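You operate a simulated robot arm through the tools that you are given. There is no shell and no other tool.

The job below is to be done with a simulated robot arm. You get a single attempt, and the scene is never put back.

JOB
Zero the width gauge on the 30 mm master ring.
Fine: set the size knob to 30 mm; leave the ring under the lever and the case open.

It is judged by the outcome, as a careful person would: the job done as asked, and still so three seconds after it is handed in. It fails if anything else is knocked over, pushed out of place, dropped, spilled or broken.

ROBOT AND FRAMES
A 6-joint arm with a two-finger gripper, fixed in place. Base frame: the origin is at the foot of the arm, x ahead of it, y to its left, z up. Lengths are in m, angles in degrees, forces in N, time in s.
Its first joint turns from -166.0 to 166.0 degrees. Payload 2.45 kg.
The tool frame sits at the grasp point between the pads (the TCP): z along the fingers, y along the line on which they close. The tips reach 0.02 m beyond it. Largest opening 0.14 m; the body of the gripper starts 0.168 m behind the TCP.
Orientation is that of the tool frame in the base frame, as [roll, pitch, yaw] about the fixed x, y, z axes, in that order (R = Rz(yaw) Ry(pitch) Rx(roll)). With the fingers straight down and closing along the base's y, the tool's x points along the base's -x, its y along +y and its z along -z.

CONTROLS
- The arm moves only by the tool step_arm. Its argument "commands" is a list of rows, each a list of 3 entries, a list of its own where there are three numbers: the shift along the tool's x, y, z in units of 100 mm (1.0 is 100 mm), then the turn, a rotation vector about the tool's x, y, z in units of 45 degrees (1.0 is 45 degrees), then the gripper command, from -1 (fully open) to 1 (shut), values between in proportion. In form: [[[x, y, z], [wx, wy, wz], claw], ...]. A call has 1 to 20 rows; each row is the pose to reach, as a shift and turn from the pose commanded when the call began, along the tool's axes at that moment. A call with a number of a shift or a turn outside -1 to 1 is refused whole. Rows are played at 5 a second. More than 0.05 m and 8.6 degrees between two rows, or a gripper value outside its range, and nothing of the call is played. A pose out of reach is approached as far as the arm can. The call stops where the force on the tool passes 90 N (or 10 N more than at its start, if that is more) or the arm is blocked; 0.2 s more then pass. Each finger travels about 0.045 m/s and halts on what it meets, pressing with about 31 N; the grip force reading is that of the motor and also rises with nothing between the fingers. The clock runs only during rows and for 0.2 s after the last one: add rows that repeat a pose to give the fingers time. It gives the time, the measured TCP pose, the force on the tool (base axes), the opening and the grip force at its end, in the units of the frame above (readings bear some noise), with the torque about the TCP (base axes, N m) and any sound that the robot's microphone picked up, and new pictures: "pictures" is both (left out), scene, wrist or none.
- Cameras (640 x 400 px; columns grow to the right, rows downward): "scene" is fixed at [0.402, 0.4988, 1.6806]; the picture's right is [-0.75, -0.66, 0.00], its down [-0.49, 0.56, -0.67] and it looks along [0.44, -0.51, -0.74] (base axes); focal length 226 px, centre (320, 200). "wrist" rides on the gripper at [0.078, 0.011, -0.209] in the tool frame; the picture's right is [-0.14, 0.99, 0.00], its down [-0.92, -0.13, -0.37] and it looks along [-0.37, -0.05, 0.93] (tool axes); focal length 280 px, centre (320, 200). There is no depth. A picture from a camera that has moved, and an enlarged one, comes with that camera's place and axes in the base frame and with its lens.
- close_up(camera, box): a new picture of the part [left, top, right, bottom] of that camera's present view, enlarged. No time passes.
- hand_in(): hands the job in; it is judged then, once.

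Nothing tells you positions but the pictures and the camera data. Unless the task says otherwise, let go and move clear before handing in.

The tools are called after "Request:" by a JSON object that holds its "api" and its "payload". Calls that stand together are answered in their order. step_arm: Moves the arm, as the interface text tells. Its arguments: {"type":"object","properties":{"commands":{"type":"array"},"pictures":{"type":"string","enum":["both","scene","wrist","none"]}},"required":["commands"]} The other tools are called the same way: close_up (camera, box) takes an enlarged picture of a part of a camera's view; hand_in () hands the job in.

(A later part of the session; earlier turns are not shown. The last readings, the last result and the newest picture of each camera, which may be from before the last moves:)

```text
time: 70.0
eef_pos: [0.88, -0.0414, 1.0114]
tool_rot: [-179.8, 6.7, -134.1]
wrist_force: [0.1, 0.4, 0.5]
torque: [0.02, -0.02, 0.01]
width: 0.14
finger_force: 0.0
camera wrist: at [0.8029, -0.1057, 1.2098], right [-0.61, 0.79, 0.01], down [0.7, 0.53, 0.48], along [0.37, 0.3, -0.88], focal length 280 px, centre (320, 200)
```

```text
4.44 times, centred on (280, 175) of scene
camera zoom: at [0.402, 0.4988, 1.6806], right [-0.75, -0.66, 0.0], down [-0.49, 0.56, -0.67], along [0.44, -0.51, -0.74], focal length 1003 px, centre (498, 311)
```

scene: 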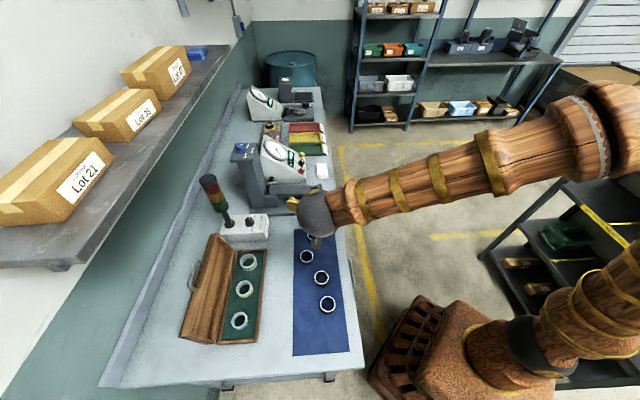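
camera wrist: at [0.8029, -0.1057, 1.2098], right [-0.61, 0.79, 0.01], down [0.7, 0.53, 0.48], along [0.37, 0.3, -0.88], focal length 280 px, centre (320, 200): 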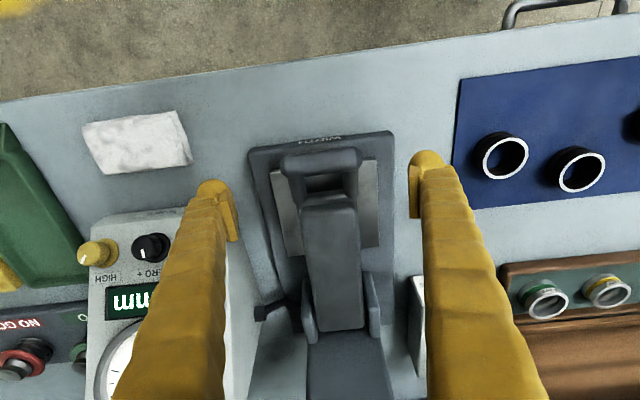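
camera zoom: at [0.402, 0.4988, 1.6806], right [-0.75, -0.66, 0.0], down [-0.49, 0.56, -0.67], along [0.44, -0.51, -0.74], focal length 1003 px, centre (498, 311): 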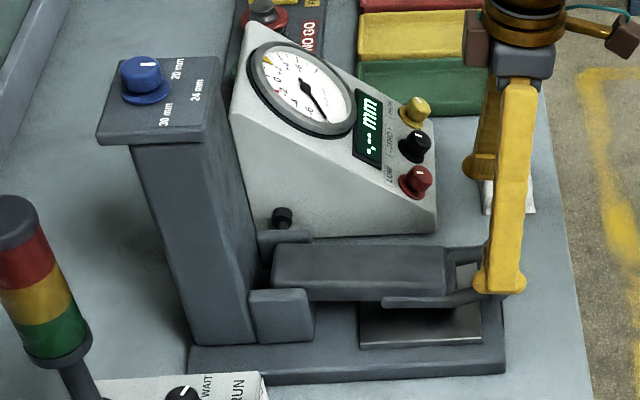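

The pads are either side of the T-bar ends. I'll descend 55 mm and close on the ends.

Request:
{"api": "step_arm", "payload": {"commands": [[[0.02, 0.01, 0.18], [0, 0, 0], -1], [[0.04, 0.02, 0.37], [0, 0, 0], -1], [[0.064, 0.02, 0.546], [0, 0, 0], -1], [[0.064, 0.02, 0.546], [0, 0, 0], -1]], "pictures": "wrist"}}

Request:
{"api": "close_up", "payload": {"camera": "wrist", "box": [200, 100, 440, 250]}}

Request:
{"api": "close_up", "payload": {"camera": "scene", "box": [225, 130, 335, 220]}}

```text
time: 71.0
eef_pos: [0.8794, -0.0416, 0.957]
tool_rot: [-179.9, 6.8, -134.2]
wrist_force: [0.5, 0.9, 0.0]
torque: [-0.01, 0.02, 0.02]
width: 0.14
finger_force: 0.1
camera wrist: at [0.8005, -0.1057, 1.1546], right [-0.61, 0.79, 0.01], down [0.7, 0.54, 0.48], along [0.37, 0.3, -0.88], focal length 280 px, centre (320, 200)
```

wrist: 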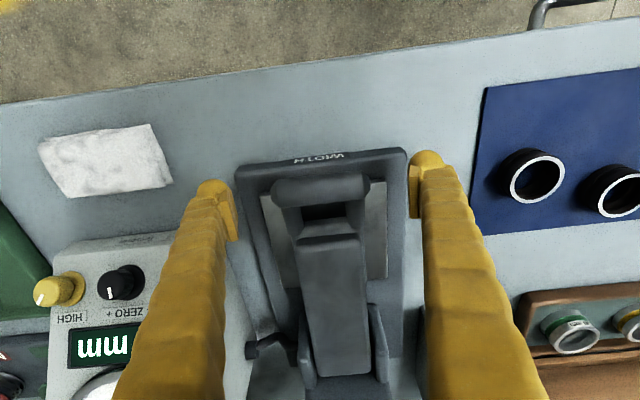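

```text
2.67 times, centred on (320, 175) of wrist
camera zoom: at [0.8005, -0.1057, 1.1546], right [-0.61, 0.79, 0.01], down [0.7, 0.54, 0.48], along [0.37, 0.3, -0.88], focal length 748 px, centre (320, 267)
```

zoom: 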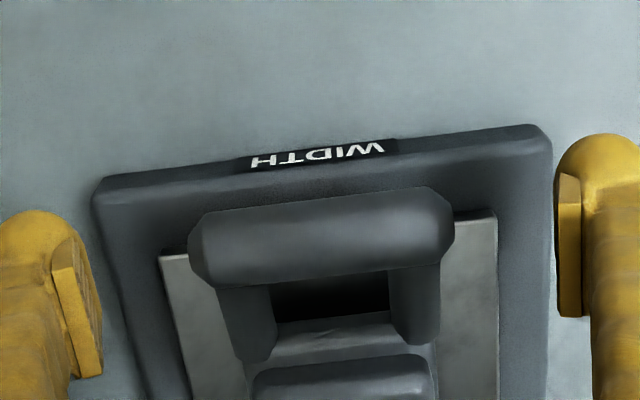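

```text
4.44 times, centred on (280, 175) of scene
camera zoom: at [0.402, 0.4988, 1.6806], right [-0.75, -0.66, 0.0], down [-0.49, 0.56, -0.67], along [0.44, -0.51, -0.74], focal length 1003 px, centre (498, 311)
```

zoom: 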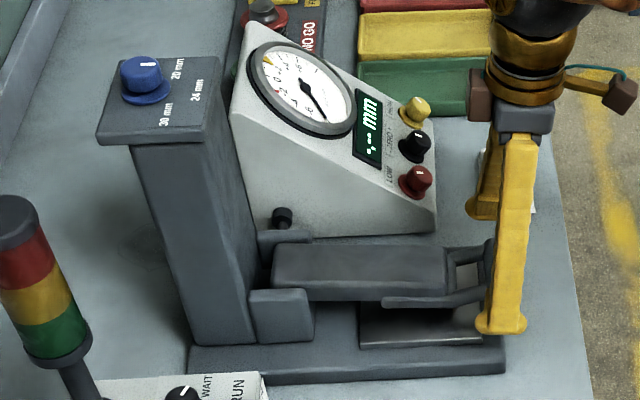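

The pads are aligned with the bar ends. Closing the gripper on them now.

Request:
{"api": "step_arm", "payload": {"commands": [[[0, 0, 0], [0, 0, 0], -0.5], [[0, 0, 0], [0, 0, 0], 0], [[0, 0, 0], [0, 0, 0], 0.5], [[0, 0, 0], [0, 0, 0], 1], [[0, 0, 0], [0, 0, 0], 1], [[0, 0, 0], [0, 0, 0], 1], [[0, 0, 0], [0, 0, 0], 1]], "pictures": "wrist"}}

Request:
{"api": "close_up", "payload": {"camera": "wrist", "box": [200, 100, 440, 250]}}

```text
time: 72.6
eef_pos: [0.8793, -0.0408, 0.9564]
tool_rot: [-180.0, 6.8, -134.3]
wrist_force: [-12.3, 10.1, 3.0]
torque: [0.09, 0.06, 0.02]
width: 0.0785
finger_force: 45.2
camera wrist: at [0.8003, -0.1053, 1.1548], right [-0.61, 0.79, 0.02], down [0.7, 0.54, 0.47], along [0.37, 0.3, -0.88], focal length 280 px, centre (320, 200)
```

wrist: 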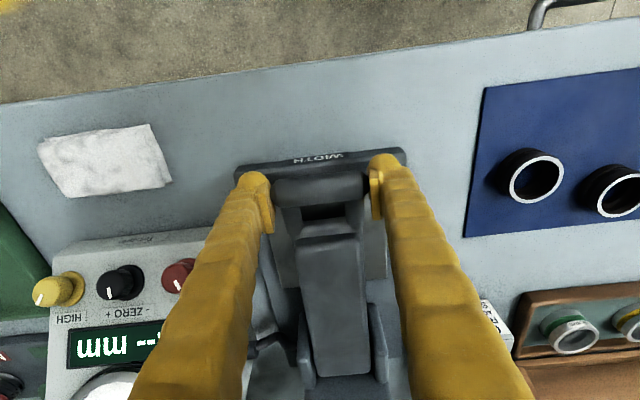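

```text
2.67 times, centred on (320, 175) of wrist
camera zoom: at [0.8003, -0.1053, 1.1548], right [-0.61, 0.79, 0.02], down [0.7, 0.54, 0.47], along [0.37, 0.3, -0.88], focal length 748 px, centre (320, 267)
```

zoom: 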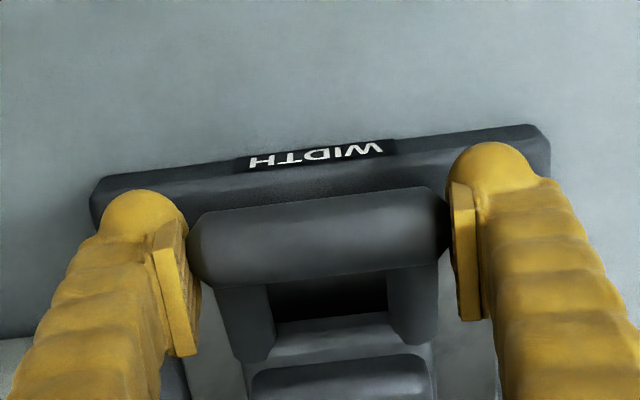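

The grip on the T-bar ends is solid (78.5 mm). I'll raise it 22 mm first and check the force and the lever's response.

Request:
{"api": "step_arm", "payload": {"commands": [[[-0.01, 0, -0.07], [0, 0, 0], 1], [[-0.02, 0, -0.14], [0, 0, 0], 1], [[-0.036, 0, -0.213], [0, 0, 0], 1], [[-0.036, 0, -0.213], [0, 0, 0], 1]], "pictures": "none"}}

Request:
{"api": "close_up", "payload": {"camera": "scene", "box": [225, 130, 335, 220]}}

```text
time: 73.6
eef_pos: [0.8793, -0.0391, 0.9786]
tool_rot: [-179.9, 6.9, -134.3]
wrist_force: [-15.4, -6.2, -5.8]
torque: [-0.68, 0.9, -0.11]
width: 0.0788
finger_force: 44.9
```

```text
4.44 times, centred on (280, 175) of scene
camera zoom: at [0.402, 0.4988, 1.6806], right [-0.75, -0.66, 0.0], down [-0.49, 0.56, -0.67], along [0.44, -0.51, -0.74], focal length 1003 px, centre (498, 311)
```

zoom: 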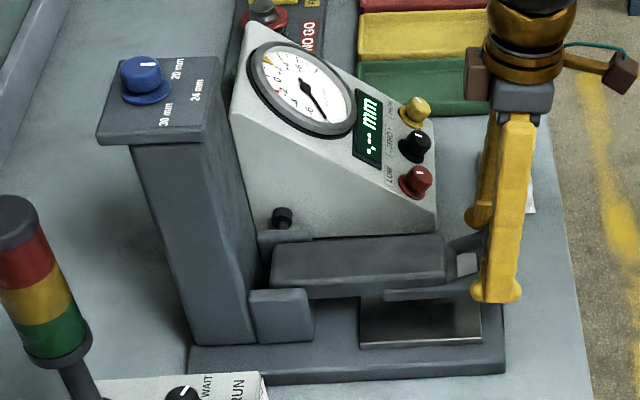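

The lever lifts freely. I'll continue the arc to about 25°, tilting the tool outward a little to keep reach.

Request:
{"api": "step_arm", "payload": {"commands": [[[-0.03, 0, -0.11], [0, -0.03, 0], 1], [[-0.06, 0, -0.23], [0, -0.06, 0], 1], [[-0.102, 0, -0.348], [0, -0.09, 0], 1], [[-0.15, 0, -0.46], [0, -0.12, 0], 1], [[-0.205, 0, -0.57], [0, -0.15, 0], 1], [[-0.263, 0, -0.671], [0, -0.18, 0], 1], [[-0.263, 0, -0.671], [0, -0.18, 0], 1]], "pictures": "none"}}

Request:
{"api": "close_up", "payload": {"camera": "scene", "box": [225, 130, 335, 220]}}

```text
time: 75.2
eef_pos: [0.8923, -0.0258, 1.0472]
tool_rot: [-179.9, 14.9, -134.2]
wrist_force: [-3.1, 5.2, -5.8]
torque: [-0.26, 0.42, 0.17]
width: 0.0787
finger_force: 45.5
```

```text
4.44 times, centred on (280, 175) of scene
camera zoom: at [0.402, 0.4988, 1.6806], right [-0.75, -0.66, 0.0], down [-0.49, 0.56, -0.67], along [0.44, -0.51, -0.74], focal length 1003 px, centre (498, 311)
```

zoom: 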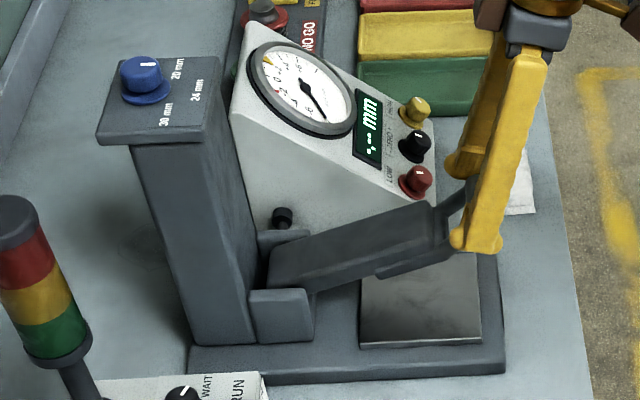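

Request:
{"api": "step_arm", "payload": {"commands": [[[-0.08, 0, -0.085], [0, -0.03, 0], 1], [[-0.165, 0, -0.17], [0, -0.06, 0], 1], [[-0.254, 0, -0.254], [0, -0.09, 0], 1], [[-0.35, 0, -0.33], [0, -0.12, 0], 1], [[-0.45, 0, -0.4], [0, -0.15, 0], 1], [[-0.549, 0, -0.461], [0, -0.17, 0], 1], [[-0.549, 0, -0.461], [0, -0.17, 0], 1]], "pictures": "none"}}

Request:
{"api": "close_up", "payload": {"camera": "scene", "box": [225, 130, 335, 220]}}

```text
time: 76.8
eef_pos: [0.9202, 0.0046, 1.1064]
tool_rot: [-180.0, 22.6, -134.3]
wrist_force: [0.4, 1.5, -0.4]
torque: [0.01, -0.02, -0.04]
width: 0.0
finger_force: 29.6
```

```text
4.44 times, centred on (280, 175) of scene
camera zoom: at [0.402, 0.4988, 1.6806], right [-0.75, -0.66, 0.0], down [-0.49, 0.56, -0.67], along [0.44, -0.51, -0.74], focal length 1003 px, centre (498, 311)
```

zoom: 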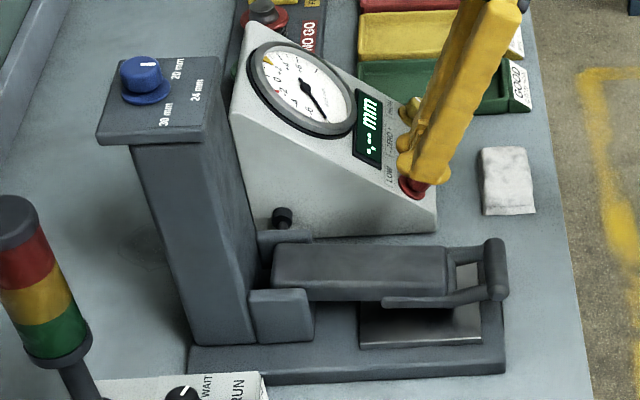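

The bar slipped out of the end grip (twisting while loaded) and the lever dropped back to its rest position; nothing else moved. I'll switch to pushing the T-bar up from below with the fingertips as two prongs, which can't slip off, so first I back away and tilt to 45°.

Request:
{"api": "step_arm", "payload": {"commands": [[[0.15, 0, -0.1], [0, 0, 0], 0.8], [[0.3, 0, -0.2], [0, -0.12, 0], 0.571], [[0.5, 0, -0.3], [0, -0.24, 0], 0.571], [[0.7, 0, -0.4], [0, -0.36, 0], 0.571], [[0.885, 0, -0.476], [0, -0.5, 0], 0.571], [[0.885, 0, -0.476], [0, -0.5, 0], 0.571]], "pictures": "wrist"}}

Request:
{"api": "close_up", "payload": {"camera": "scene", "box": [225, 130, 335, 220]}}

```text
time: 78.2
eef_pos: [0.8507, -0.065, 1.1167]
tool_rot: [-179.9, 45.2, -134.1]
wrist_force: [0.4, -0.1, 0.2]
torque: [0.02, 0.03, 0.0]
width: 0.03
finger_force: 0.0
camera wrist: at [0.7027, -0.2023, 1.2084], right [-0.64, 0.76, 0.1], down [0.36, 0.19, 0.91], along [0.68, 0.62, -0.4], focal length 280 px, centre (320, 200)
```

wrist: 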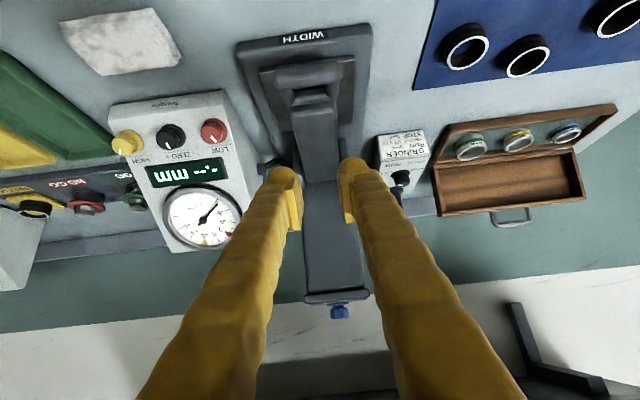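

```text
4.44 times, centred on (280, 175) of scene
camera zoom: at [0.402, 0.4988, 1.6806], right [-0.75, -0.66, 0.0], down [-0.49, 0.56, -0.67], along [0.44, -0.51, -0.74], focal length 1003 px, centre (498, 311)
```

zoom: 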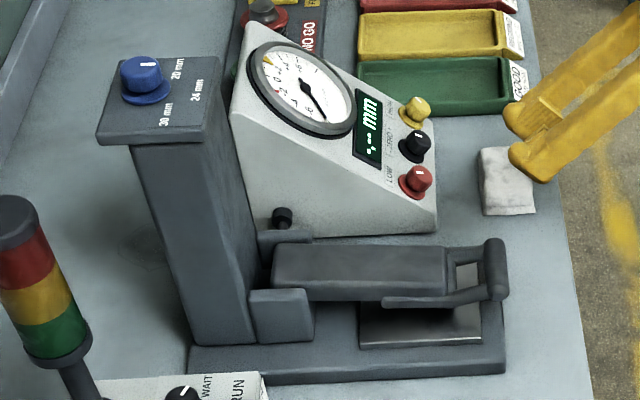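

I'm at 45° tilt, in front and above. I'll come down in front of the gauge to just ahead of and below the T-bar.

Request:
{"api": "step_arm", "payload": {"commands": [[[0.2, 0, 0.01], [0, 0, 0], 0.571], [[0.4, 0, 0.02], [0, 0, 0], 0.571], [[0.6, 0, 0.03], [0, 0, 0], 0.571], [[0.81, 0, 0.033], [0, 0, 0], 0.571]], "pictures": "none"}}

Request:
{"api": "step_arm", "payload": {"commands": [[[0.19, 0, 0.33], [0, 0, 0], 0.571], [[0.38, 0, 0.66], [0, 0, 0], 0.571], [[0.569, 0, 0.988], [0, 0, 0], 0.571], [[0.569, 0, 0.988], [0, 0, 0], 0.571]], "pictures": "wrist"}}

Request:
{"api": "close_up", "payload": {"camera": "scene", "box": [225, 130, 375, 230]}}

```text
time: 79.2
eef_pos: [0.8119, -0.1057, 1.055]
tool_rot: [-180.0, 45.1, -134.2]
wrist_force: [0.4, 0.7, -0.1]
torque: [0.0, -0.01, 0.01]
width: 0.0299
finger_force: 0.1
```

```text
time: 80.2
eef_pos: [0.8319, -0.0852, 0.944]
tool_rot: [-179.9, 45.1, -134.3]
wrist_force: [-0.8, 0.2, 0.0]
torque: [0.0, -0.03, 0.02]
width: 0.0299
finger_force: 0.0
camera wrist: at [0.6836, -0.2213, 1.0364], right [-0.64, 0.76, 0.1], down [0.36, 0.19, 0.91], along [0.68, 0.62, -0.4], focal length 280 px, centre (320, 200)
```

wrist: 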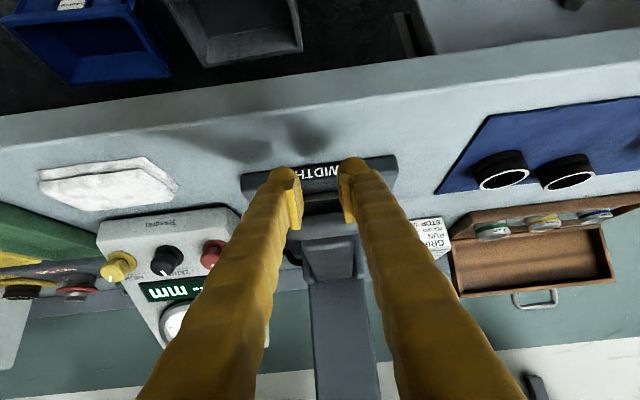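

```text
4.00 times, centred on (300, 180) of scene
camera zoom: at [0.402, 0.4988, 1.6806], right [-0.75, -0.66, 0.0], down [-0.49, 0.56, -0.67], along [0.44, -0.51, -0.74], focal length 903 px, centre (400, 280)
```

zoom: 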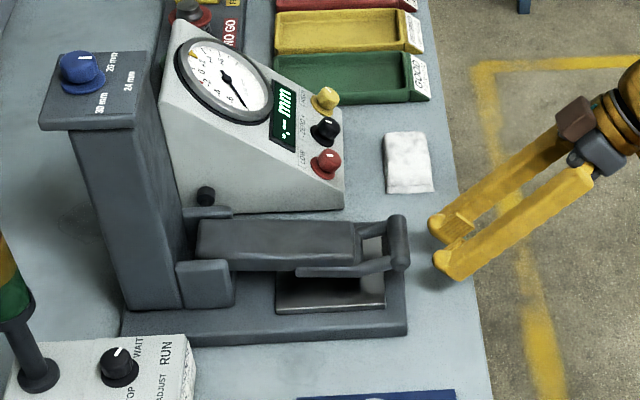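

I'm positioned in front of the T-bar. I'll slide the fingertips under it and lift until contact.

Request:
{"api": "step_arm", "payload": {"commands": [[[-0.03, 0, 0.12], [0, 0, 0], 0.571], [[-0.05, 0, 0.24], [0, 0, 0], 0.571], [[-0.08, 0, 0.364], [0, 0, 0], 0.571], [[-0.08, 0, 0.364], [0, 0, 0], 0.571]], "pictures": "wrist"}}

Request:
{"api": "close_up", "payload": {"camera": "scene", "box": [225, 130, 375, 230]}}

Request:
{"api": "close_up", "payload": {"camera": "wrist", "box": [240, 140, 400, 240]}}

```text
time: 81.2
eef_pos: [0.8557, -0.0632, 0.9259]
tool_rot: [-179.9, 45.1, -134.2]
wrist_force: [0.5, 0.3, 0.0]
torque: [-0.02, 0.0, 0.01]
width: 0.0299
finger_force: 0.0
camera wrist: at [0.7067, -0.1998, 1.0175], right [-0.64, 0.76, 0.1], down [0.36, 0.19, 0.91], along [0.68, 0.62, -0.4], focal length 280 px, centre (320, 200)
```

wrist: 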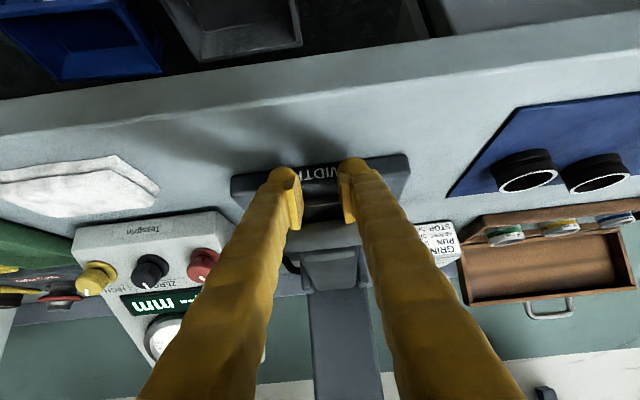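

```text
4.00 times, centred on (300, 180) of scene
camera zoom: at [0.402, 0.4988, 1.6806], right [-0.75, -0.66, 0.0], down [-0.49, 0.56, -0.67], along [0.44, -0.51, -0.74], focal length 903 px, centre (400, 280)
```

zoom: 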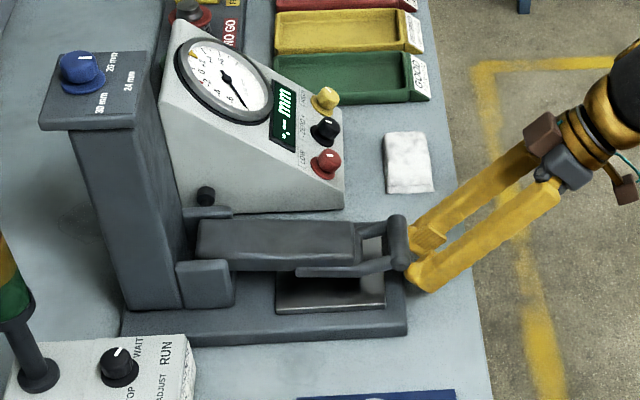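

```text
4.00 times, centred on (320, 190) of wrist
camera zoom: at [0.7067, -0.1998, 1.0175], right [-0.64, 0.76, 0.1], down [0.36, 0.19, 0.91], along [0.68, 0.62, -0.4], focal length 1122 px, centre (320, 240)
```

zoom: 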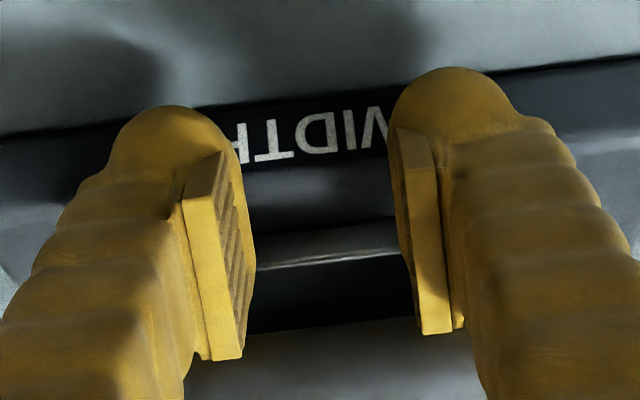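

Request:
{"api": "step_arm", "payload": {"commands": [[[-0.075, 0, -0.05], [0, 0, 0], 0.571], [[-0.151, 0, -0.1], [0, 0, 0], 0.571], [[-0.25, 0, -0.19], [0, 0, 0], 0.571], [[-0.35, 0, -0.27], [0, 0, 0], 0.571], [[-0.456, 0, -0.36], [0, 0, 0], 0.571], [[-0.456, 0, -0.36], [0, 0, 0], 0.571]], "pictures": "none"}}

Request:
{"api": "close_up", "payload": {"camera": "scene", "box": [225, 130, 375, 230]}}

```text
time: 82.6
eef_pos: [0.86, -0.0582, 0.9845]
tool_rot: [-179.9, 45.0, -134.2]
wrist_force: [-0.1, -1.8, -1.5]
torque: [0.01, 0.07, -0.04]
width: 0.0308
finger_force: 0.2
```

```text
4.00 times, centred on (300, 180) of scene
camera zoom: at [0.402, 0.4988, 1.6806], right [-0.75, -0.66, 0.0], down [-0.49, 0.56, -0.67], along [0.44, -0.51, -0.74], focal length 903 px, centre (400, 280)
```

zoom: 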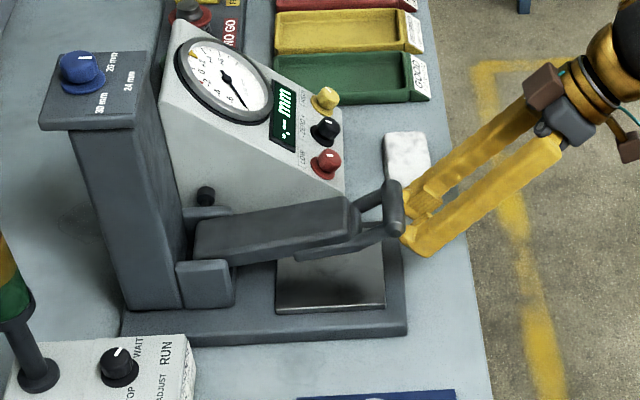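

The prongs lift the lever with only about 2 N. Continuing the arc to about 30°.

Request:
{"api": "step_arm", "payload": {"commands": [[[-0.1, 0, -0.06], [0, 0, 0], 0.571], [[-0.2, 0, -0.12], [0, 0, 0], 0.571], [[-0.312, 0, -0.178], [0, 0, 0], 0.571], [[-0.4, 0, -0.215], [0, 0, 0], 0.571], [[-0.478, 0, -0.248], [0, 0, 0], 0.571], [[-0.57, 0, -0.278], [0, 0, 0], 0.571], [[-0.651, 0, -0.302], [0, 0, 0], 0.571], [[-0.651, 0, -0.302], [0, 0, 0], 0.571]], "pictures": "none"}}

Request:
{"api": "close_up", "payload": {"camera": "scene", "box": [225, 130, 375, 230]}}

```text
time: 84.4
eef_pos: [0.8782, -0.0409, 1.0524]
tool_rot: [-180.0, 45.1, -134.1]
wrist_force: [-1.1, -1.4, -1.7]
torque: [0.01, -0.01, -0.06]
width: 0.0302
finger_force: 0.3
```

```text
4.00 times, centred on (300, 180) of scene
camera zoom: at [0.402, 0.4988, 1.6806], right [-0.75, -0.66, 0.0], down [-0.49, 0.56, -0.67], along [0.44, -0.51, -0.74], focal length 903 px, centre (400, 280)
```

zoom: 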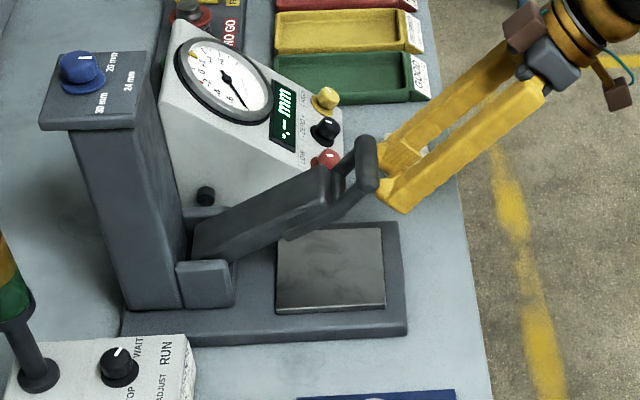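

Request:
{"api": "step_arm", "payload": {"commands": [[[-0.12, 0, -0.025], [0, 0, 0], 0.571], [[-0.235, 0, -0.045], [0, 0, 0], 0.571], [[-0.353, 0, -0.062], [0, 0, 0], 0.571], [[-0.47, 0, -0.066], [0, 0, 0], 0.571], [[-0.59, 0, -0.066], [0, 0, 0], 0.571], [[-0.714, 0, -0.061], [0, 0, 0], 0.571], [[-0.714, 0, -0.061], [0, 0, 0], 0.571]], "pictures": "none"}}

Request:
{"api": "close_up", "payload": {"camera": "scene", "box": [225, 130, 375, 230]}}

```text
time: 86.0
eef_pos: [0.9098, -0.0062, 1.1059]
tool_rot: [-180.0, 45.1, -134.2]
wrist_force: [-0.6, -1.5, -0.5]
torque: [-0.02, 0.0, -0.02]
width: 0.0304
finger_force: 0.6
```

```text
4.00 times, centred on (300, 180) of scene
camera zoom: at [0.402, 0.4988, 1.6806], right [-0.75, -0.66, 0.0], down [-0.49, 0.56, -0.67], along [0.44, -0.51, -0.74], focal length 903 px, centre (400, 280)
```

zoom: 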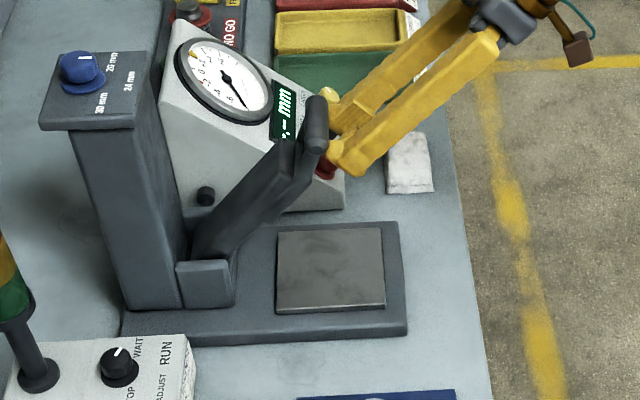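

The lever passes 50° without any stop. Continuing toward 70°.

Request:
{"api": "step_arm", "payload": {"commands": [[[-0.12, 0, 0.015], [0, 0, 0], 0.571], [[-0.235, 0, 0.035], [0, 0, 0], 0.571], [[-0.354, 0, 0.064], [0, 0, 0], 0.571], [[-0.47, 0, 0.1], [0, 0, 0], 0.571], [[-0.58, 0, 0.14], [0, 0, 0], 0.571], [[-0.692, 0, 0.187], [0, 0, 0], 0.571], [[-0.692, 0, 0.187], [0, 0, 0], 0.571]], "pictures": "none"}}

Request:
{"api": "close_up", "payload": {"camera": "scene", "box": [225, 130, 375, 230]}}

```text
time: 87.6
eef_pos: [0.9527, 0.036, 1.1427]
tool_rot: [-179.8, 45.1, -134.2]
wrist_force: [-0.4, -0.4, -0.3]
torque: [-0.01, -0.01, -0.02]
width: 0.03
finger_force: 0.0
```

```text
4.00 times, centred on (300, 180) of scene
camera zoom: at [0.402, 0.4988, 1.6806], right [-0.75, -0.66, 0.0], down [-0.49, 0.56, -0.67], along [0.44, -0.51, -0.74], focal length 903 px, centre (400, 280)
```

zoom: 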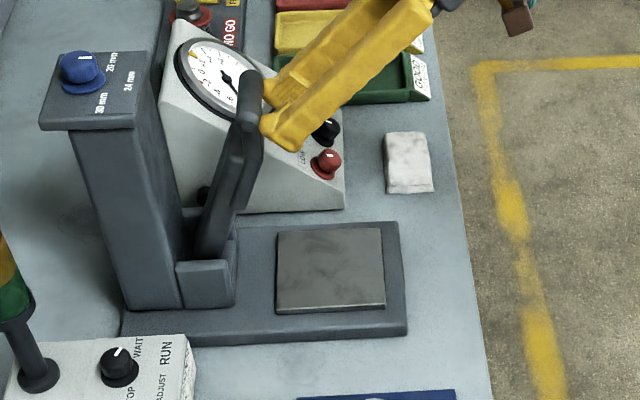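

The lever is near vertical and the force is almost zero. I'll push slightly further to see whether it goes over centre.

Request:
{"api": "step_arm", "payload": {"commands": [[[-0.1, 0, 0.05], [0, 0, 0], 0.571], [[-0.2, 0, 0.11], [0, 0, 0], 0.571], [[-0.31, 0, 0.18], [0, 0, 0], 0.571], [[-0.31, 0, 0.18], [0, 0, 0], 0.571]], "pictures": "wrist"}}

Request:
{"api": "close_up", "payload": {"camera": "scene", "box": [225, 130, 375, 230]}}

```text
time: 88.6
eef_pos: [0.9769, 0.0594, 1.1504]
tool_rot: [-179.9, 45.1, -134.2]
wrist_force: [-8.7, -6.9, 1.1]
torque: [0.11, 0.03, 0.03]
width: 0.0301
finger_force: 0.0
camera wrist: at [0.8285, -0.0764, 1.242], right [-0.64, 0.76, 0.1], down [0.36, 0.19, 0.91], along [0.68, 0.62, -0.4], focal length 280 px, centre (320, 200)
```

wrist: 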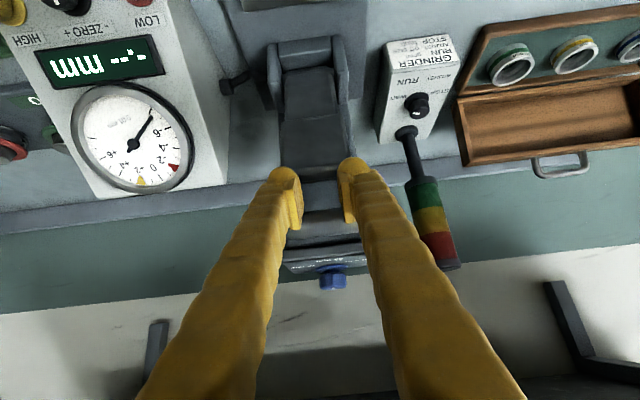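

```text
4.00 times, centred on (300, 180) of scene
camera zoom: at [0.402, 0.4988, 1.6806], right [-0.75, -0.66, 0.0], down [-0.49, 0.56, -0.67], along [0.44, -0.51, -0.74], focal length 903 px, centre (400, 280)
```

zoom: 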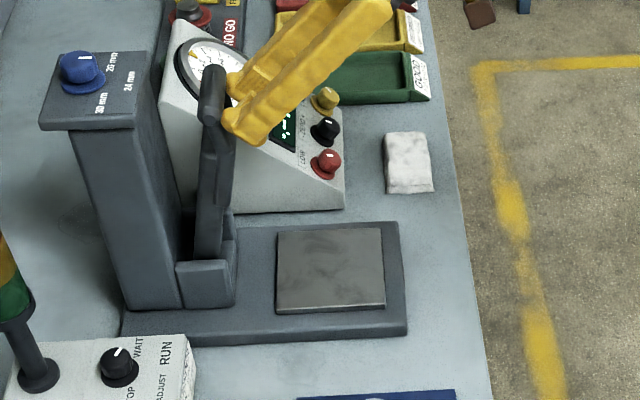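

Request:
{"api": "step_arm", "payload": {"commands": [[[-0.05, 0, 0.035], [0, 0, 0], 0.571], [[-0.09, 0, 0.07], [0, 0, 0], 0.571], [[-0.09, 0, 0.07], [0, 0, 0], 0.571]], "pictures": "none"}}

Request:
{"api": "close_up", "payload": {"camera": "scene", "box": [225, 130, 375, 230]}}

```text
time: 89.0
eef_pos: [0.9779, 0.06, 1.1499]
tool_rot: [-179.9, 44.8, -134.1]
wrist_force: [-35.6, -18.2, 8.6]
torque: [0.18, -0.1, 0.18]
width: 0.0299
finger_force: 0.0
stopped in row 2: the force on the tool passed its limit at 108 N (the readings are from after the stop); the commanded pose is now the measured one
```

```text
4.00 times, centred on (300, 180) of scene
camera zoom: at [0.402, 0.4988, 1.6806], right [-0.75, -0.66, 0.0], down [-0.49, 0.56, -0.67], along [0.44, -0.51, -0.74], focal length 903 px, centre (400, 280)
```

zoom: 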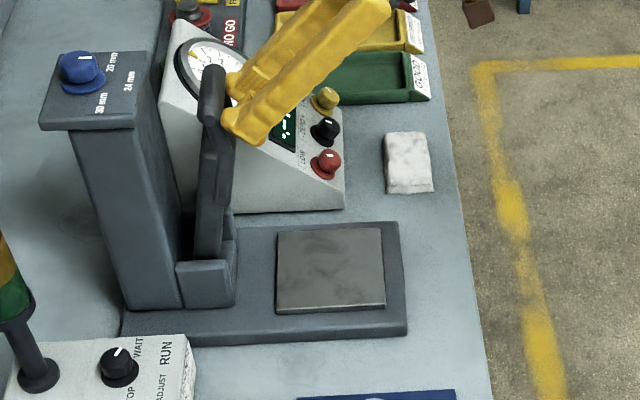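

The lever has a hard stop just short of vertical. I'll back off slowly and watch whether it stays up by itself.

Request:
{"api": "step_arm", "payload": {"commands": [[[0.04, 0, -0.02], [0, 0, 0], 0.571], [[0.08, 0, -0.04], [0, 0, 0], 0.571], [[0.12, 0, -0.06], [0, 0, 0], 0.571], [[0.12, 0, -0.06], [0, 0, 0], 0.571]], "pictures": "none"}}

Request:
{"api": "close_up", "payload": {"camera": "scene", "box": [225, 130, 375, 230]}}

```text
time: 90.0
eef_pos: [0.971, 0.0521, 1.1443]
tool_rot: [-179.8, 44.9, -134.1]
wrist_force: [-1.1, 0.6, -0.2]
torque: [-0.01, -0.01, -0.02]
width: 0.0301
finger_force: 0.1
```

```text
4.00 times, centred on (300, 180) of scene
camera zoom: at [0.402, 0.4988, 1.6806], right [-0.75, -0.66, 0.0], down [-0.49, 0.56, -0.67], along [0.44, -0.51, -0.74], focal length 903 px, centre (400, 280)
```

zoom: 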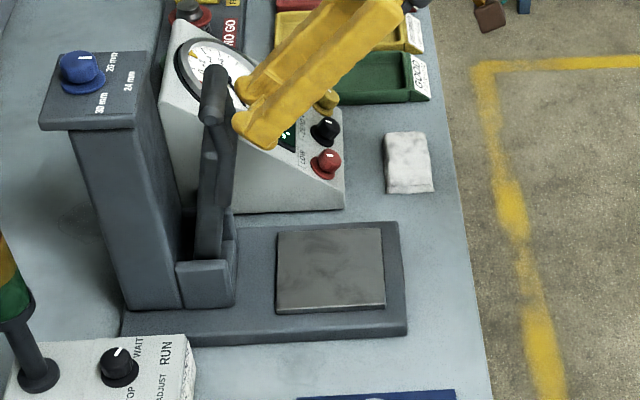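

The lever stays upright as the fingers retreat. I'll back off further and confirm.

Request:
{"api": "step_arm", "payload": {"commands": [[[0.12, 0, -0.1], [0, 0, 0], 0.571], [[0.25, 0, -0.25], [0, 0, 0], 0.571], [[0.35, 0, -0.5], [0, 0, 0], 0.571], [[0.35, 0, -0.8], [0, 0, 0], 0.571], [[0.35, 0, -1.0], [0, 0, 0], 0.571], [[0.35, 0, -1.0], [0, 0, 0], 0.571]], "pictures": "wrist"}}

Request:
{"api": "close_up", "payload": {"camera": "scene", "box": [225, 130, 375, 230]}}

Request:
{"api": "close_up", "payload": {"camera": "scene", "box": [230, 140, 270, 165]}}

```text
time: 91.4
eef_pos: [0.9026, -0.0167, 1.1908]
tool_rot: [-179.8, 44.8, -134.2]
wrist_force: [-0.4, 0.0, 0.2]
torque: [0.0, -0.02, 0.04]
width: 0.0303
finger_force: 0.0
camera wrist: at [0.7541, -0.1527, 1.2841], right [-0.64, 0.76, 0.1], down [0.37, 0.19, 0.91], along [0.67, 0.62, -0.4], focal length 280 px, centre (320, 200)
```

wrist: 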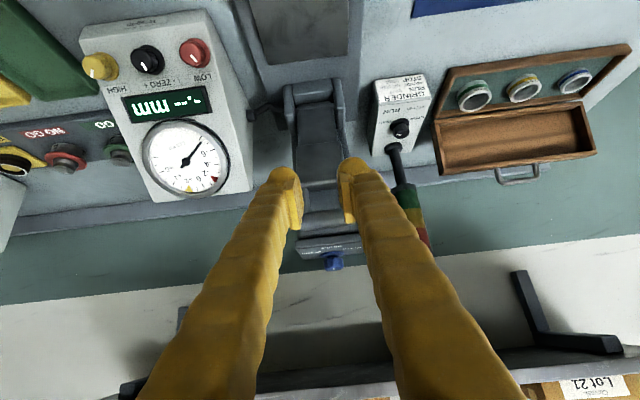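

```text
4.00 times, centred on (300, 180) of scene
camera zoom: at [0.402, 0.4988, 1.6806], right [-0.75, -0.66, 0.0], down [-0.49, 0.56, -0.67], along [0.44, -0.51, -0.74], focal length 903 px, centre (400, 280)
```

zoom: 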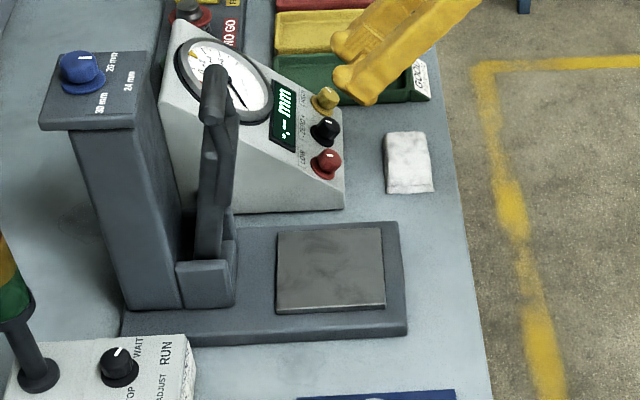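

```text
16.00 times, centred on (250, 152) of scene
camera zoom: at [0.402, 0.4988, 1.6806], right [-0.75, -0.66, 0.0], down [-0.49, 0.56, -0.67], along [0.44, -0.51, -0.74], focal length 3612 px, centre (1440, 960)
```

zoom: 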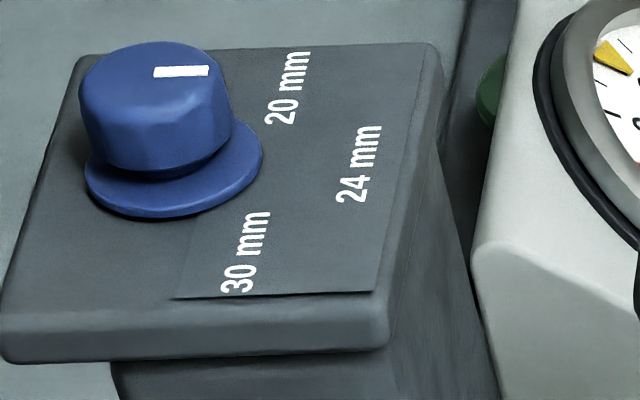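

The lever stays up and the anvil is free. The size knob currently points at 24 mm; I'll set it later with the lever down. Now I'll move over the case to pick the 30 mm (green) ring.

Request:
{"api": "step_arm", "payload": {"commands": [[[0.09, 0.2, -0.09], [0, 0.1, 0], 0.3], [[0.18, 0.45, -0.18], [0, 0.23, 0], 0], [[0.27, 0.7, -0.27], [0, 0.36, 0], -0.2], [[0.355, 1.0, -0.352], [0, 0.5, 0], -0.2]], "pictures": "none"}}

Request:
{"api": "step_arm", "payload": {"commands": [[[-0.14, 0.25, 0.06], [0, 0.12, 0], -0.2], [[-0.28, 0.5, 0.11], [0, 0.25, 0], -0.2], [[-0.42, 0.75, 0.17], [0, 0.37, 0], -0.2], [[-0.555, 1.0, 0.228], [0, 0.49, 0], -0.2]], "pictures": "none"}}

Request:
{"api": "step_arm", "payload": {"commands": [[[-0.25, 0.25, 0.15], [0, 0, 0], -0.2], [[-0.5, 0.5, 0.3], [0, 0, 0], -0.2], [[-0.75, 0.75, 0.45], [0, 0, 0], -0.2], [[-1.0, 1.0, 0.6], [0, 0, 0], -0.2], [[-1.0, 1.0, 0.6], [0, 0, 0], -0.2]], "pictures": "both"}}

Request:
{"api": "close_up", "payload": {"camera": "wrist", "box": [200, 130, 440, 280]}}

```text
time: 92.4
eef_pos: [0.797, 0.0169, 1.1914]
tool_rot: [-179.9, 22.1, -134.4]
wrist_force: [0.1, 0.1, 0.3]
torque: [-0.01, 0.01, 0.0]
width: 0.0838
finger_force: 0.0
```

```text
time: 93.4
eef_pos: [0.7657, 0.1341, 1.1923]
tool_rot: [-179.8, 0.2, -134.3]
wrist_force: [0.1, 0.0, -0.9]
torque: [-0.02, -0.03, 0.0]
width: 0.0838
finger_force: 0.1
```

```text
time: 94.6
eef_pos: [0.7661, 0.2744, 1.1332]
tool_rot: [-179.9, 0.1, -134.3]
wrist_force: [-0.3, 0.7, 0.1]
torque: [-0.01, 0.0, -0.03]
width: 0.0841
finger_force: 0.0
camera wrist: at [0.7056, 0.227, 1.3418], right [-0.61, 0.79, 0.0], down [0.73, 0.57, 0.37], along [0.29, 0.23, -0.93], focal length 280 px, centre (320, 200)
```

scene: 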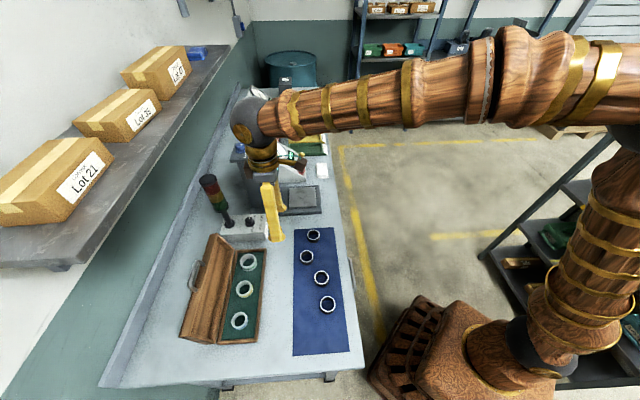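
wrist: 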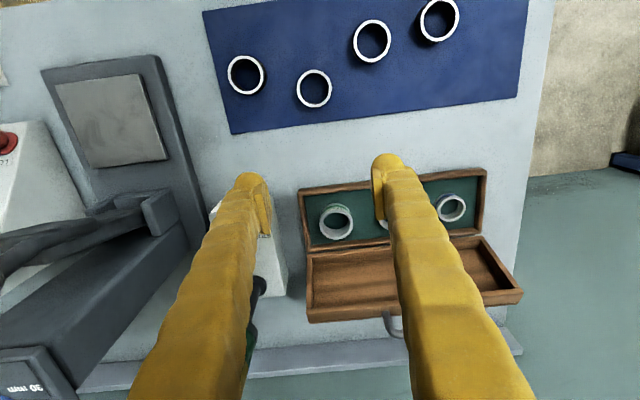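

```text
2.67 times, centred on (320, 205) of wrist
camera zoom: at [0.7056, 0.227, 1.3418], right [-0.61, 0.79, 0.0], down [0.73, 0.57, 0.37], along [0.29, 0.23, -0.93], focal length 748 px, centre (320, 187)
```

zoom: 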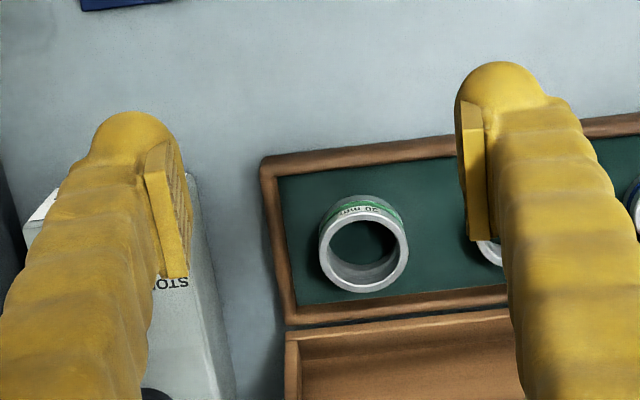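

The green ring is clearly visible at about (0.857, 0.378), standing proud of the case walls. I'll move directly above it with the gripper partly open.

Request:
{"api": "step_arm", "payload": {"commands": [[[-0.27, 0.02, 0.23], [0, 0, 0], -0.071], [[-0.54, 0.03, 0.46], [0, 0, 0], -0.071], [[-0.8, 0.05, 0.7], [0, 0, 0], -0.071]], "pictures": "none"}}

Request:
{"api": "step_arm", "payload": {"commands": [[[-0.29, 0.01, 0.25], [0, 0, 0], -0.071], [[-0.57, 0.027, 0.5], [0, 0, 0], -0.071], [[-0.57, 0.027, 0.5], [0, 0, 0], -0.071]], "pictures": "wrist"}}

Request:
{"api": "close_up", "payload": {"camera": "wrist", "box": [200, 100, 440, 250]}}

Request:
{"api": "close_up", "payload": {"camera": "scene", "box": [190, 190, 300, 340]}}

```text
time: 95.4
eef_pos: [0.8167, 0.3364, 1.062]
tool_rot: [-180.0, 0.4, -134.3]
wrist_force: [-0.2, -0.7, 0.8]
torque: [0.02, 0.0, 0.01]
width: 0.0748
finger_force: 0.1
```

```text
time: 96.2
eef_pos: [0.8539, 0.378, 1.0091]
tool_rot: [-179.9, 0.3, -134.3]
wrist_force: [-0.4, -0.1, -0.6]
torque: [-0.02, 0.0, -0.01]
width: 0.0747
finger_force: 0.0
camera wrist: at [0.792, 0.3309, 1.2181], right [-0.61, 0.79, 0.0], down [0.73, 0.57, 0.37], along [0.29, 0.23, -0.93], focal length 280 px, centre (320, 200)
```

wrist: 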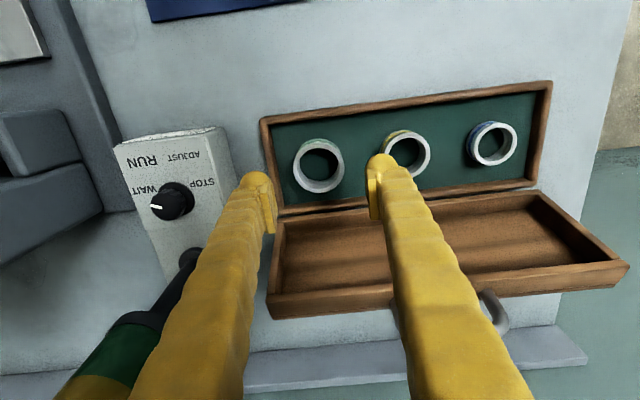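

```text
2.67 times, centred on (320, 175) of wrist
camera zoom: at [0.792, 0.3309, 1.2181], right [-0.61, 0.79, 0.0], down [0.73, 0.57, 0.37], along [0.29, 0.23, -0.93], focal length 748 px, centre (320, 267)
```

zoom: 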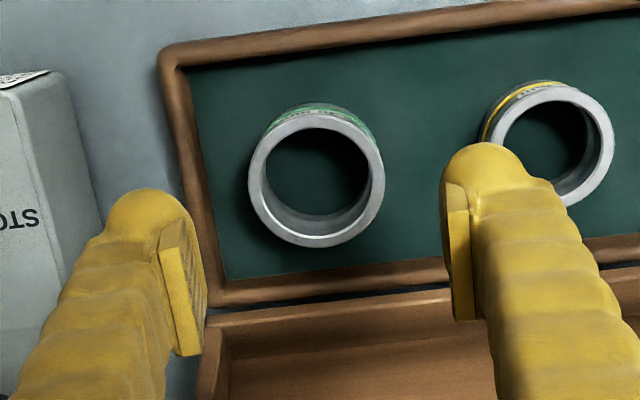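

```text
2.67 times, centred on (245, 265) of scene
camera zoom: at [0.402, 0.4988, 1.6806], right [-0.75, -0.66, 0.0], down [-0.49, 0.56, -0.67], along [0.44, -0.51, -0.74], focal length 602 px, centre (520, 27)
```

zoom: 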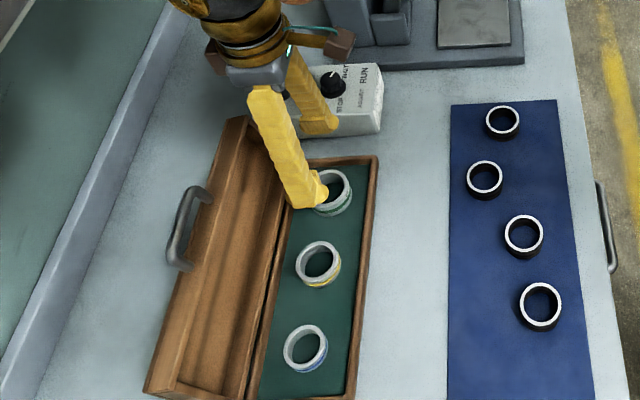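

The gripper is centred over the green ring within about 2 mm. I'll narrow the opening to 66 mm, descend so the tips stay just above the case walls, and check the force.

Request:
{"api": "step_arm", "payload": {"commands": [[[-0.008, -0.016, 0.0], [0, 0, 0], 0.057], [[-0.008, -0.016, 0.25], [0, 0, 0], 0.057], [[-0.008, -0.016, 0.5], [0, 0, 0], 0.057], [[-0.008, -0.016, 0.65], [0, 0, 0], 0.057], [[-0.008, -0.016, 0.79], [0, 0, 0], 0.057], [[-0.008, -0.016, 0.79], [0, 0, 0], 0.057]], "pictures": "wrist"}}

Request:
{"api": "close_up", "payload": {"camera": "wrist", "box": [200, 120, 440, 270]}}

Request:
{"api": "close_up", "payload": {"camera": "scene", "box": [200, 220, 290, 300]}}

```text
time: 97.6
eef_pos: [0.8579, 0.3768, 0.9314]
tool_rot: [-180.0, 0.2, -134.2]
wrist_force: [0.2, 0.0, 0.2]
torque: [-0.01, 0.0, 0.0]
width: 0.0662
finger_force: 0.1
camera wrist: at [0.7961, 0.3289, 1.1409], right [-0.61, 0.79, 0.0], down [0.73, 0.57, 0.37], along [0.29, 0.23, -0.93], focal length 280 px, centre (320, 200)
```

wrist: 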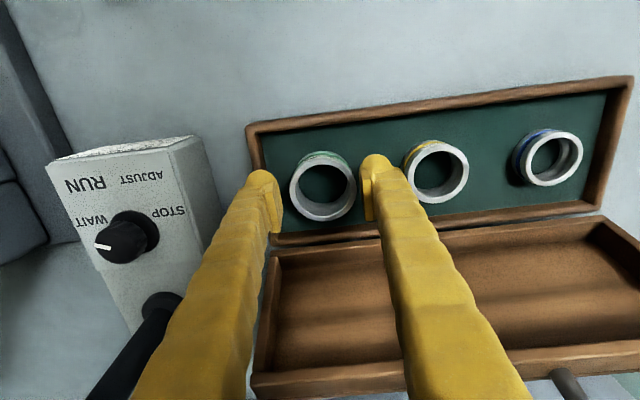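

```text
2.67 times, centred on (320, 195) of wrist
camera zoom: at [0.7961, 0.3289, 1.1409], right [-0.61, 0.79, 0.0], down [0.73, 0.57, 0.37], along [0.29, 0.23, -0.93], focal length 748 px, centre (320, 213)
```

zoom: 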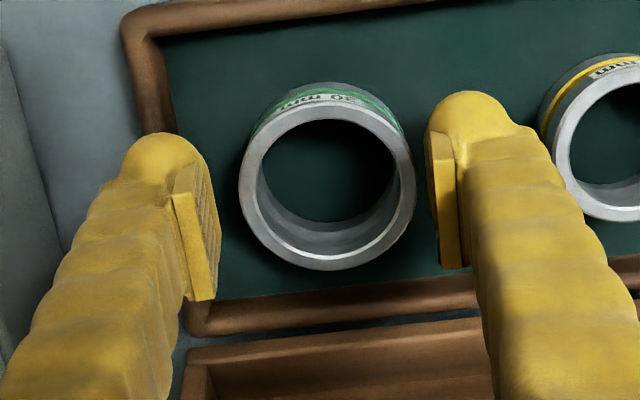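

```text
5.00 times, centred on (245, 260) of scene
camera zoom: at [0.402, 0.4988, 1.6806], right [-0.75, -0.66, 0.0], down [-0.49, 0.56, -0.67], along [0.44, -0.51, -0.74], focal length 1129 px, centre (695, -100)
```

zoom: 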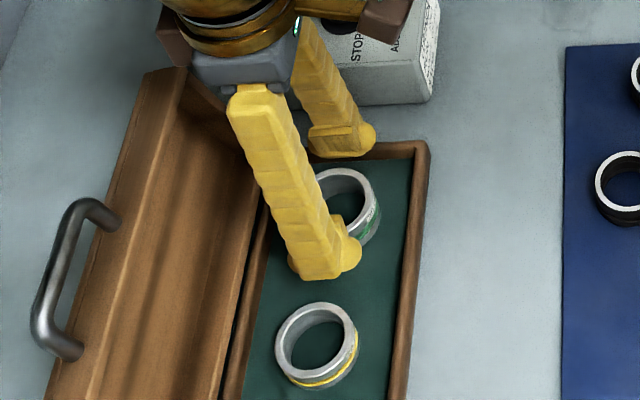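

Everything is clear with no contact. I'll shift 2 mm, go 5 mm lower, and close on the ring.

Request:
{"api": "step_arm", "payload": {"commands": [[[0, 0.02, 0.02], [0, 0, 0], 0.057], [[0, 0.02, 0.05], [0, 0, 0], 0.057], [[0, 0.02, 0.05], [0, 0, 0], 0.057]], "pictures": "none"}}

Request:
{"api": "step_arm", "payload": {"commands": [[[0, 0, 0], [0, 0, 0], 0.15], [[0, 0, 0], [0, 0, 0], 0.25], [[0, 0, 0], [0, 0, 0], 0.5], [[0, 0, 0], [0, 0, 0], 0.8], [[0, 0, 0], [0, 0, 0], 1], [[0, 0, 0], [0, 0, 0], 1]], "pictures": "wrist"}}

```text
time: 98.4
eef_pos: [0.8568, 0.3781, 0.9274]
tool_rot: [-179.9, 0.3, -134.3]
wrist_force: [0.0, 0.0, 0.0]
torque: [-0.03, -0.02, 0.01]
width: 0.066
finger_force: 0.1
```

```text
time: 99.8
eef_pos: [0.8573, 0.3778, 0.9274]
tool_rot: [-179.9, 0.4, -134.2]
wrist_force: [0.3, 0.6, 0.7]
torque: [-0.01, 0.02, 0.04]
width: 0.0561
finger_force: 31.1
camera wrist: at [0.7948, 0.3299, 1.1365], right [-0.61, 0.79, 0.0], down [0.73, 0.57, 0.37], along [0.29, 0.23, -0.93], focal length 280 px, centre (320, 200)
```

wrist: 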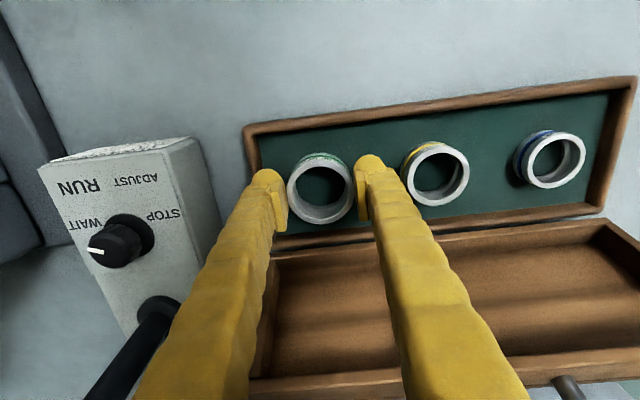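

The ring is gripped at 56 mm width. Lifting it straight up.

Request:
{"api": "step_arm", "payload": {"commands": [[[0, 0, -0.1], [0, 0, 0], 1], [[0, 0, -0.25], [0, 0, 0], 1], [[0, 0, -0.5], [0, 0, 0], 1], [[0, 0, -0.75], [0, 0, 0], 1], [[0, 0, -1.0], [0, 0, 0], 1], [[0, 0, -1.0], [0, 0, 0], 1]], "pictures": "wrist"}}

Request:
{"api": "close_up", "payload": {"camera": "scene", "box": [190, 190, 300, 340]}}

Request:
{"api": "close_up", "payload": {"camera": "wrist", "box": [240, 120, 400, 220]}}

```text
time: 101.2
eef_pos: [0.8568, 0.3811, 1.029]
tool_rot: [-179.9, 0.3, -134.2]
wrist_force: [-0.1, 0.2, -1.1]
torque: [-0.01, -0.01, 0.0]
width: 0.0558
finger_force: 31.4
camera wrist: at [0.7943, 0.3327, 1.2379], right [-0.61, 0.79, 0.0], down [0.73, 0.57, 0.37], along [0.29, 0.23, -0.93], focal length 280 px, centre (320, 200)
```

wrist: 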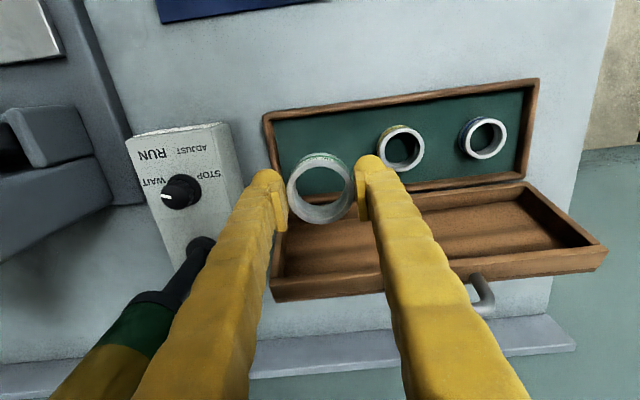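

```text
2.67 times, centred on (245, 265) of scene
camera zoom: at [0.402, 0.4988, 1.6806], right [-0.75, -0.66, 0.0], down [-0.49, 0.56, -0.67], along [0.44, -0.51, -0.74], focal length 602 px, centre (520, 27)
```

zoom: 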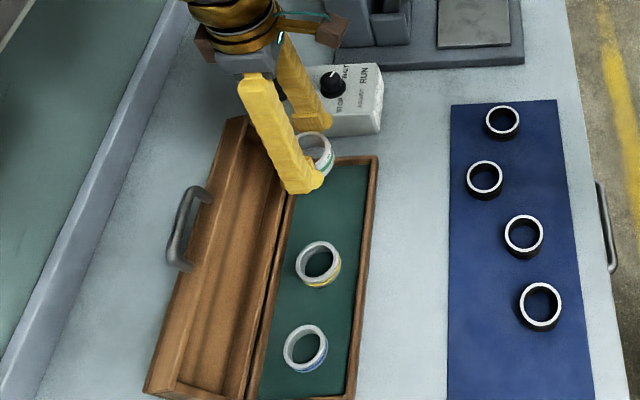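

```text
4.00 times, centred on (320, 170) of wrist
camera zoom: at [0.7943, 0.3327, 1.2379], right [-0.61, 0.79, 0.0], down [0.73, 0.57, 0.37], along [0.29, 0.23, -0.93], focal length 1122 px, centre (320, 320)
```

zoom: 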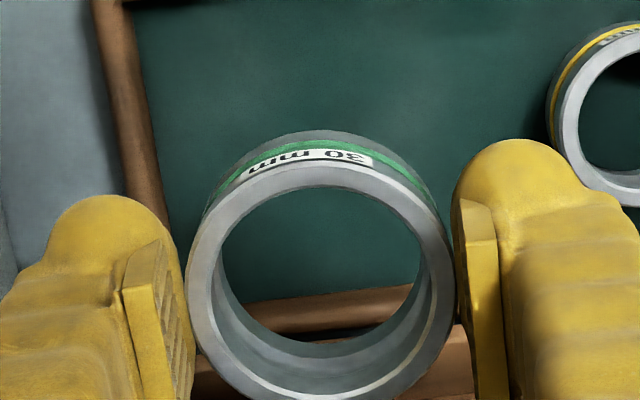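

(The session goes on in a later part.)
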